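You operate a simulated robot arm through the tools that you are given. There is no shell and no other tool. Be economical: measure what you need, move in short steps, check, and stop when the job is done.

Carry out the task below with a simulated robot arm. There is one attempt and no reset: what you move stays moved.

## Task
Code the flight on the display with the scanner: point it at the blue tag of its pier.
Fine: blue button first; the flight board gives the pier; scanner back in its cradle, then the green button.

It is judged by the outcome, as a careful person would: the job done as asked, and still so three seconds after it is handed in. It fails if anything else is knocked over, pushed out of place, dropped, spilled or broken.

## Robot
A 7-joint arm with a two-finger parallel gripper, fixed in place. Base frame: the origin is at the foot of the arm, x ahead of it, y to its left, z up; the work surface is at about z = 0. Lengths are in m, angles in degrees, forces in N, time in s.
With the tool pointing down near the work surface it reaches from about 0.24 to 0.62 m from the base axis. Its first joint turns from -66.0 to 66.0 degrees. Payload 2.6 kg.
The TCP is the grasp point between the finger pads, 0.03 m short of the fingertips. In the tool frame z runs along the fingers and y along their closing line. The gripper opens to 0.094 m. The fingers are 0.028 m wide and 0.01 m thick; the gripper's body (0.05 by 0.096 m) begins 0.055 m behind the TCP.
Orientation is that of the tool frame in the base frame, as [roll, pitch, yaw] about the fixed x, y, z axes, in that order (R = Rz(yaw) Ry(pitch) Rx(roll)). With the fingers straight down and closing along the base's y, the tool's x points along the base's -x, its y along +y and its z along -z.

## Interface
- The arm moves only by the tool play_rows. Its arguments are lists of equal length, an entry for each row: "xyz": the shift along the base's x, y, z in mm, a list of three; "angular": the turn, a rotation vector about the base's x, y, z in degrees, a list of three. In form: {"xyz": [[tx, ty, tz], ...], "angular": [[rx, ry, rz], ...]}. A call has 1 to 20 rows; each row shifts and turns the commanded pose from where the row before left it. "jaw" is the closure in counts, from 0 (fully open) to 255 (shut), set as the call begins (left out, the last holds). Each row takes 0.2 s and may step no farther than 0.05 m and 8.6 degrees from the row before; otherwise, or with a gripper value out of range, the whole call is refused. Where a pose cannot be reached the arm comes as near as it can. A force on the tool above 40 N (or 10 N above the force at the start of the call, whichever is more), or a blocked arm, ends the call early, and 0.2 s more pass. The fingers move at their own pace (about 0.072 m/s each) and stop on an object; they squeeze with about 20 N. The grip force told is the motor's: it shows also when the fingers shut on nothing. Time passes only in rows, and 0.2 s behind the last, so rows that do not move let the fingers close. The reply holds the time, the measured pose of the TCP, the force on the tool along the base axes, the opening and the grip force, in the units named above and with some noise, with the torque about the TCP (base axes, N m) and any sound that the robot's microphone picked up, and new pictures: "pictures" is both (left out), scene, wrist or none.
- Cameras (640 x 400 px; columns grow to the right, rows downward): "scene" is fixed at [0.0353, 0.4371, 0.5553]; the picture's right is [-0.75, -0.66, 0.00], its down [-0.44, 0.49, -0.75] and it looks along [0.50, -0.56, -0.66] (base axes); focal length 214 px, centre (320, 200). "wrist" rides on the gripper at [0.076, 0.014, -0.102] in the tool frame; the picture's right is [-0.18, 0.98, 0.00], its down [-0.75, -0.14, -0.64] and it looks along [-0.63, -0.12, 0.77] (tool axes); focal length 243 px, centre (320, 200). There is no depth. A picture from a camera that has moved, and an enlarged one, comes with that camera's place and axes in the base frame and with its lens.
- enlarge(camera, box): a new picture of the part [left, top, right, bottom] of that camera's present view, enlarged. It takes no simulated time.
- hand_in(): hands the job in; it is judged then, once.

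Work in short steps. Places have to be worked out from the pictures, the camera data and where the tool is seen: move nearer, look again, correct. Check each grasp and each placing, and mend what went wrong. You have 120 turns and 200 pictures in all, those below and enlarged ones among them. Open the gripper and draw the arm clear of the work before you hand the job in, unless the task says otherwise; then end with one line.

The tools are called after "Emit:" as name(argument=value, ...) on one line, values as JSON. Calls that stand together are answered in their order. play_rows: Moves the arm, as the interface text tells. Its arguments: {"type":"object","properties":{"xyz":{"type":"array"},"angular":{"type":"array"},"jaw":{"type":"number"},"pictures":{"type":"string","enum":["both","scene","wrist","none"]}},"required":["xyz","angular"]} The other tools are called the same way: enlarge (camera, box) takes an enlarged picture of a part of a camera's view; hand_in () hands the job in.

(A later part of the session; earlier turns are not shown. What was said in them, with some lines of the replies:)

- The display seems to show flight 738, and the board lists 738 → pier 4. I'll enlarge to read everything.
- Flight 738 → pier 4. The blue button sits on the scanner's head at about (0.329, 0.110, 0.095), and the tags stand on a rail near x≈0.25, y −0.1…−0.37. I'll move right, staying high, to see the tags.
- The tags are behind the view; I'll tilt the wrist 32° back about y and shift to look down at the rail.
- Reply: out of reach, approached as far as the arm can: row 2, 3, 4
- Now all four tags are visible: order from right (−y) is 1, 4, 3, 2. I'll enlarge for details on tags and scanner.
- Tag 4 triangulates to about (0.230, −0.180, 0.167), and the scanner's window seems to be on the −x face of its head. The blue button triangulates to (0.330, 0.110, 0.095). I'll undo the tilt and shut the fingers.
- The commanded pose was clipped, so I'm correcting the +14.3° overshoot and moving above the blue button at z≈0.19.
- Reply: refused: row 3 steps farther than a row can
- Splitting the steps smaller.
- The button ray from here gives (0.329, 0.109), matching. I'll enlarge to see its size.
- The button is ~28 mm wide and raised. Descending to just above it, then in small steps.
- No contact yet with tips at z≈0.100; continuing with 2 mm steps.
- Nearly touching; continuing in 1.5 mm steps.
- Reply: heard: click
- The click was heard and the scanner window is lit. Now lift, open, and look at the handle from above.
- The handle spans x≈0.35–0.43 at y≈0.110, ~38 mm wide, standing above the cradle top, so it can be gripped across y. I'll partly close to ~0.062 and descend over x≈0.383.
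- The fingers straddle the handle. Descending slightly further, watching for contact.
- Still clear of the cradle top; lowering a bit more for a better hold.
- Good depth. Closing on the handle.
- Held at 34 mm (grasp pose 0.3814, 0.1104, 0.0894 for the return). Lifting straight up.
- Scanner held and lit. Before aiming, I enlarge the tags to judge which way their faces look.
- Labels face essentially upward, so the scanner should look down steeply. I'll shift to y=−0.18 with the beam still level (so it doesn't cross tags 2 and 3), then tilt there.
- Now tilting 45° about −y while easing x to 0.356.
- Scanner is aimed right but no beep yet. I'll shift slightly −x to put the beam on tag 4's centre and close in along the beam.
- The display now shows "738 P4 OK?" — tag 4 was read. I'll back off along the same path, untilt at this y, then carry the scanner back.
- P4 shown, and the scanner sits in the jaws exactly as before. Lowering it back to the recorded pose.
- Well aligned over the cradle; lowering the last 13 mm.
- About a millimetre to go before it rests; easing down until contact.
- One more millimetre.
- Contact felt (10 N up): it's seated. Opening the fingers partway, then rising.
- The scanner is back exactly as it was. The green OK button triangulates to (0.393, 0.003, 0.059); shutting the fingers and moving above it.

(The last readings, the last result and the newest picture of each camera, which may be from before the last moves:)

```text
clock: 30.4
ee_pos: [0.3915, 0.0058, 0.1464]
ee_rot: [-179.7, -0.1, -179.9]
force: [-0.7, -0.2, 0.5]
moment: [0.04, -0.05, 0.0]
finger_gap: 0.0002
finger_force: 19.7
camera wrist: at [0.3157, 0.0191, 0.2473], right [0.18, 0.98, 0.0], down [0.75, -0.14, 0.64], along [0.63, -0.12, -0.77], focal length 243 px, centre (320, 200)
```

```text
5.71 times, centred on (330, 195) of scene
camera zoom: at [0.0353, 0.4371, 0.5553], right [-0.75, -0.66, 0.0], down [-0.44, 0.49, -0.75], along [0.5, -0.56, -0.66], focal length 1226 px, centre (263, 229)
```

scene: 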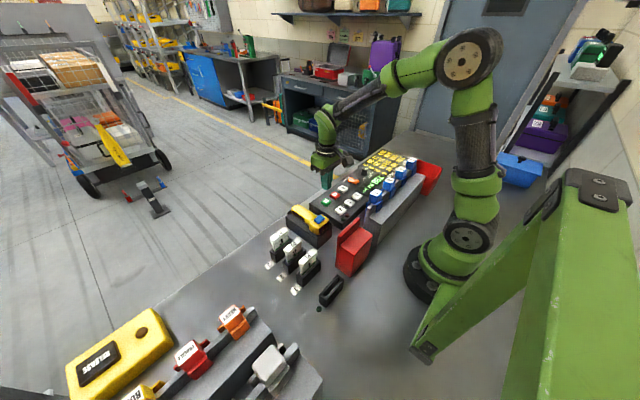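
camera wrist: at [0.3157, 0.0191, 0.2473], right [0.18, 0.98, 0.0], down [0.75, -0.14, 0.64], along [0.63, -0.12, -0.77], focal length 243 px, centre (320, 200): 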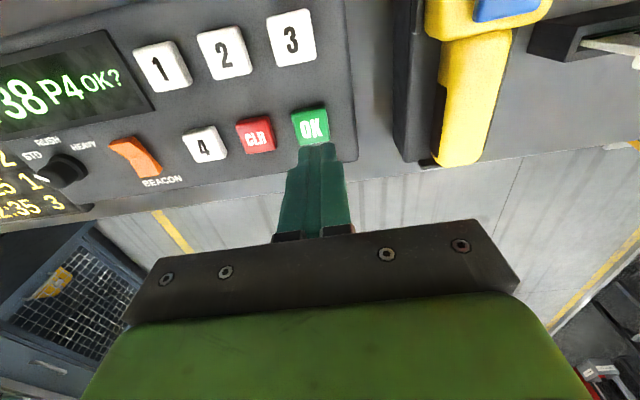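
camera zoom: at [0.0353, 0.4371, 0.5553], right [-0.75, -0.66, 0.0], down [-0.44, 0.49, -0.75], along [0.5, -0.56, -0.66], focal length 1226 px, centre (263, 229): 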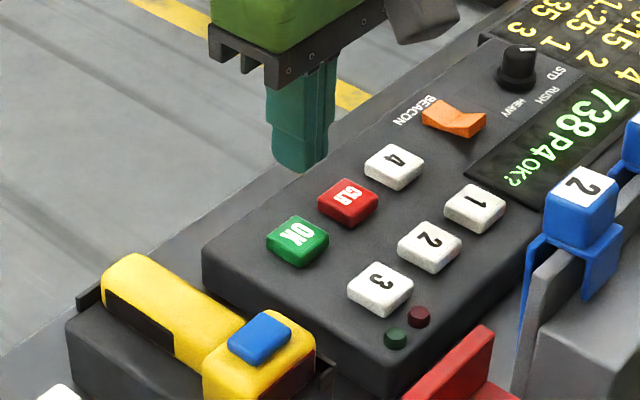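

Two views agree on about (0.391, 0.002). Descending to just above the button.

Emit:
play_rows(xyz=[[0, -4, -25], [0, 0, -22], [0, 0, -2], [0, 0, 0]], angular=[[0, 0, 0], [0, 0, 0], [0, 0, 0], [0, 0, 0]], pictures="wrist")

Emit:
enlarge(camera="scene", box=[300, 170, 360, 220])

```text
clock: 31.4
ee_pos: [0.3934, -0.0005, 0.0952]
ee_rot: [-179.7, -0.1, -179.9]
force: [1.4, -0.2, -0.5]
moment: [0.03, 0.03, 0.0]
finger_gap: 0.0
finger_force: 20.4
camera wrist: at [0.3171, 0.0142, 0.1971], right [0.18, 0.98, -0.01], down [0.75, -0.14, 0.64], along [0.63, -0.12, -0.77], focal length 243 px, centre (320, 200)
```

wrist: 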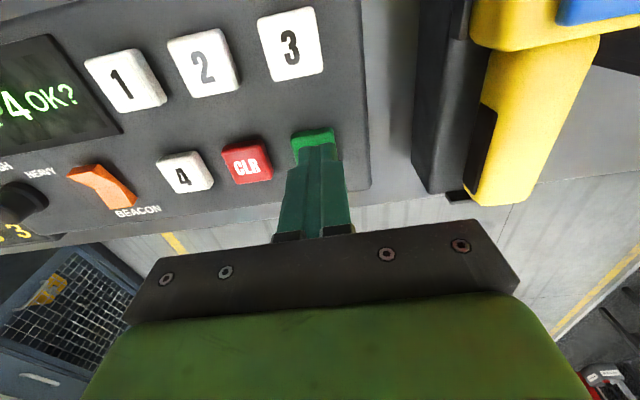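

```text
8.00 times, centred on (330, 195) of scene
camera zoom: at [0.0353, 0.4371, 0.5553], right [-0.75, -0.66, 0.0], down [-0.44, 0.49, -0.75], along [0.5, -0.56, -0.66], focal length 1716 px, centre (240, 240)
```

zoom: 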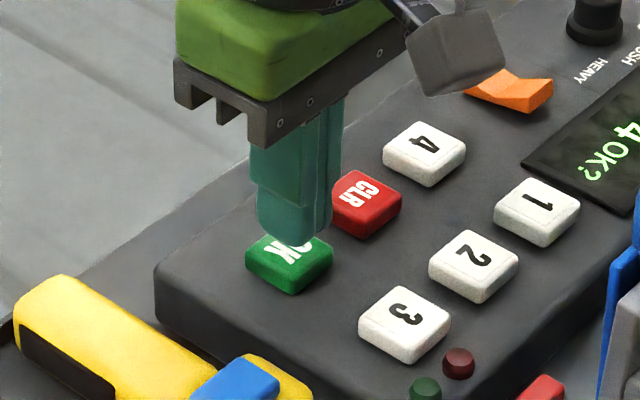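

Fingertips are right above OK and clear of CLR. Pressing down in small steps.

Emit:
play_rows(xyz=[[-2, 1, -2], [0, 0, -2], [0, 0, -1]], angular=[[0, 0, 0], [0, 0, 0], [0, 0, 0]], pictures="none")

```text
clock: 32.2
ee_pos: [0.392, 0.0009, 0.0904]
ee_rot: [-179.6, -0.1, -179.9]
force: [0.0, 0.0, -0.4]
moment: [0.01, -0.02, 0.0]
finger_gap: 0.0
finger_force: 20.4
```

No contact yet; continuing.

Emit:
play_rows(xyz=[[0, 0, -1.5], [0, 0, -1.5]], angular=[[0, 0, 0], [0, 0, 0]], pictures="none")

```text
clock: 32.8
ee_pos: [0.3929, 0.0012, 0.0872]
ee_rot: [-179.6, 0.0, -179.9]
force: [0.4, 0.0, -0.7]
moment: [0.03, 0.0, 0.03]
finger_gap: 0.0003
finger_force: 19.9
```

Still free; continuing.

Emit:
play_rows(xyz=[[0, 0, -1.5], [0, 0, -1.5]], angular=[[0, 0, 0], [0, 0, 0]], pictures="wrist")

```text
clock: 33.4
ee_pos: [0.3928, -0.0002, 0.0838]
ee_rot: [-179.7, 0.0, -179.9]
force: [-0.4, -0.5, 0.4]
moment: [0.01, 0.02, 0.03]
finger_gap: 0.0
finger_force: 20.1
camera wrist: at [0.3153, 0.0145, 0.1861], right [0.18, 0.98, 0.0], down [0.75, -0.14, 0.64], along [0.63, -0.12, -0.77], focal length 243 px, centre (320, 200)
```

wrist: 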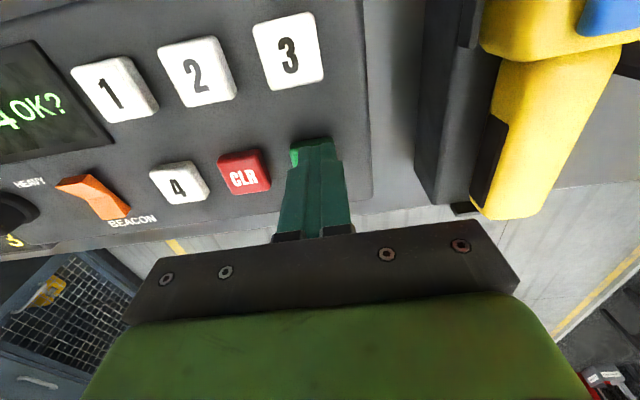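

The button is slightly left of and nearer than the tips; shifting (−4, −4 mm) and pressing further.

Emit:
play_rows(xyz=[[-4, -4, 0], [0, 0, -1.5], [0, 0, -1.5]], angular=[[0, 0, 0], [0, 0, 0], [0, 0, 0]], pictures="none")

Emit:
enlarge(camera="scene", box=[300, 170, 360, 220])

Emit:
enlarge(camera="wrist", box=[220, 90, 400, 240])

```text
clock: 34.2
ee_pos: [0.3884, -0.0037, 0.0804]
ee_rot: [-179.7, 0.0, -179.9]
force: [0.7, 0.7, -0.3]
moment: [0.02, 0.0, 0.03]
finger_gap: 0.0
finger_force: 20.1
```

```text
8.00 times, centred on (330, 195) of scene
camera zoom: at [0.0353, 0.4371, 0.5553], right [-0.75, -0.66, 0.0], down [-0.44, 0.49, -0.75], along [0.5, -0.56, -0.66], focal length 1716 px, centre (240, 240)
```

zoom: 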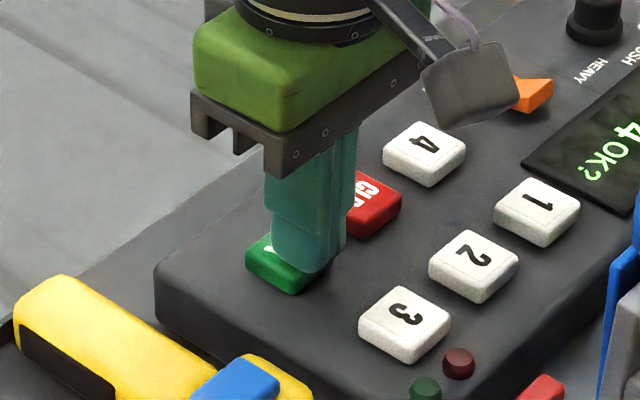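

```text
2.67 times, centred on (310, 165) of wrist
camera zoom: at [0.3118, 0.0107, 0.1829], right [0.18, 0.98, 0.0], down [0.75, -0.14, 0.64], along [0.63, -0.12, -0.77], focal length 647 px, centre (347, 293)
```

zoom: 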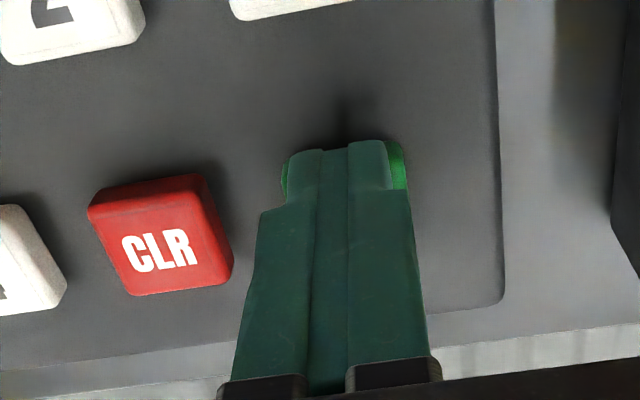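

The wrist view shows it centred in y, but slightly too near; moving x +4 and y +1, and continuing down.

Emit:
play_rows(xyz=[[4, 1, 0], [0, 0, -1.5], [0, 0, -1.5], [0, 0, 0]], angular=[[0, 0, 0], [0, 0, 0], [0, 0, 0], [0, 0, 0]], pictures="none")

Emit:
enlarge(camera="scene", box=[300, 170, 360, 220])

```text
clock: 35.2
ee_pos: [0.3932, -0.0016, 0.0795]
ee_rot: [-179.7, -0.1, -180.0]
force: [-0.1, 0.7, 0.5]
moment: [0.01, -0.04, 0.0]
finger_gap: 0.0001
finger_force: 19.8
```

```text
8.00 times, centred on (330, 195) of scene
camera zoom: at [0.0353, 0.4371, 0.5553], right [-0.75, -0.66, 0.0], down [-0.44, 0.49, -0.75], along [0.5, -0.56, -0.66], focal length 1716 px, centre (240, 240)
```

zoom: 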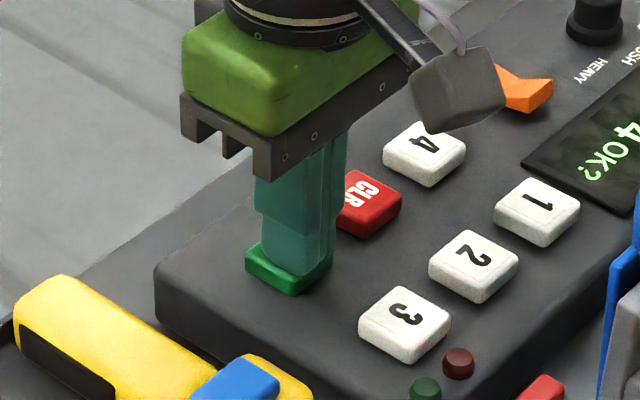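

Well centred now; pressing on.

Emit:
play_rows(xyz=[[0, 0, -1], [0, 0, -1], [0, 0, 0]], angular=[[0, 0, 0], [0, 0, 0], [0, 0, 0]], pictures="none")

```text
clock: 36.0
ee_pos: [0.392, -0.0032, 0.077]
ee_rot: [-179.7, -0.1, -179.9]
force: [0.2, -0.2, 1.5]
moment: [0.03, 0.04, 0.0]
finger_gap: 0.0
finger_force: 20.4
heard: click
```

A click was heard. Backing off straight up and checking the display.

Emit:
play_rows(xyz=[[0, 0, 10], [0, 0, 40], [0, 0, 45], [0, 0, 45], [0, 0, 0]], angular=[[0, 0, 0], [0, 0, 0], [0, 0, 0], [0, 0, 0], [0, 0, 0]], jaw=0)

Emit:
enlarge(camera="scene", box=[270, 140, 430, 260])

```text
clock: 37.2
ee_pos: [0.3946, -0.0038, 0.2169]
ee_rot: [-179.7, -0.1, -179.9]
force: [0.4, 0.3, -0.7]
moment: [0.06, 0.0, -0.01]
finger_gap: 0.094
finger_force: 0.1
camera wrist: at [0.3183, 0.011, 0.3189], right [0.18, 0.98, 0.0], down [0.75, -0.14, 0.64], along [0.63, -0.12, -0.77], focal length 243 px, centre (320, 200)
```

scene: 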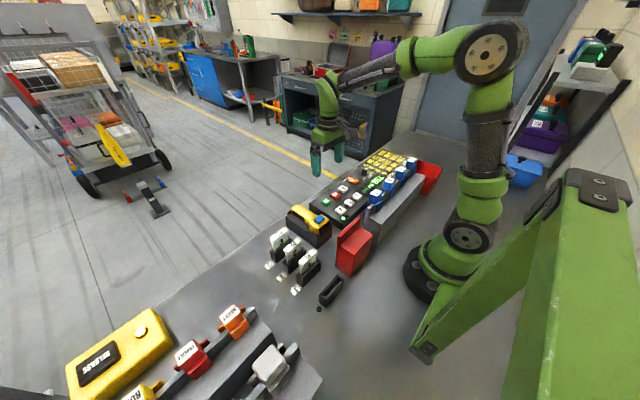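
wrist: 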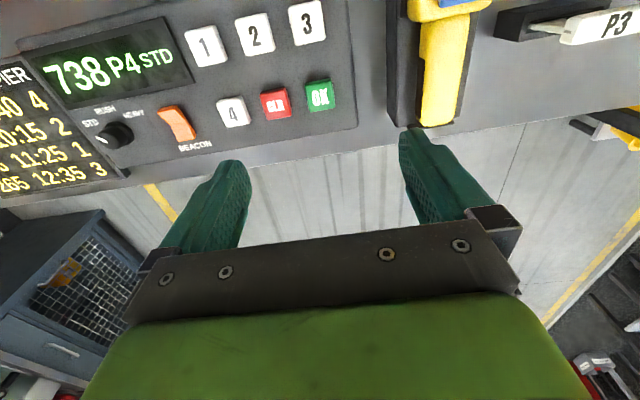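

```text
3.33 times, centred on (350, 200) of scene
camera zoom: at [0.0353, 0.4371, 0.5553], right [-0.75, -0.66, 0.0], down [-0.44, 0.49, -0.75], along [0.5, -0.56, -0.66], focal length 715 px, centre (220, 200)
```

zoom: 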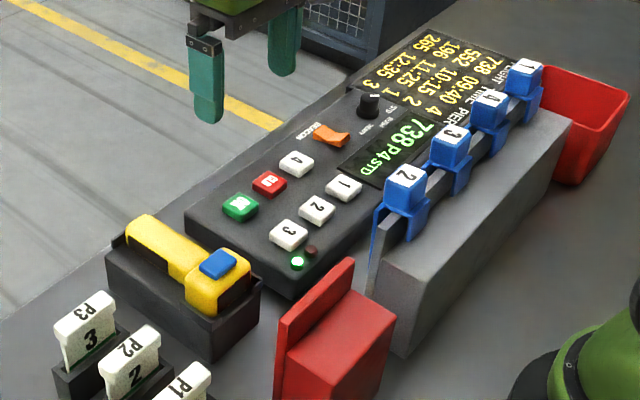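

The display reads "738 P4 STD", the green lamp is lit, the scanner is in its cradle, the jaws are open and the arm is clear. Handing in.

Emit:
hand_in()

```text
The job is handed in.
```

Flight 738 is coded to pier 4. I pressed the blue button first, scanned blue tag 4, put the scanner back in its cradle, then pressed green OK; the display reads "738 P4 STD" with the green lamp lit.
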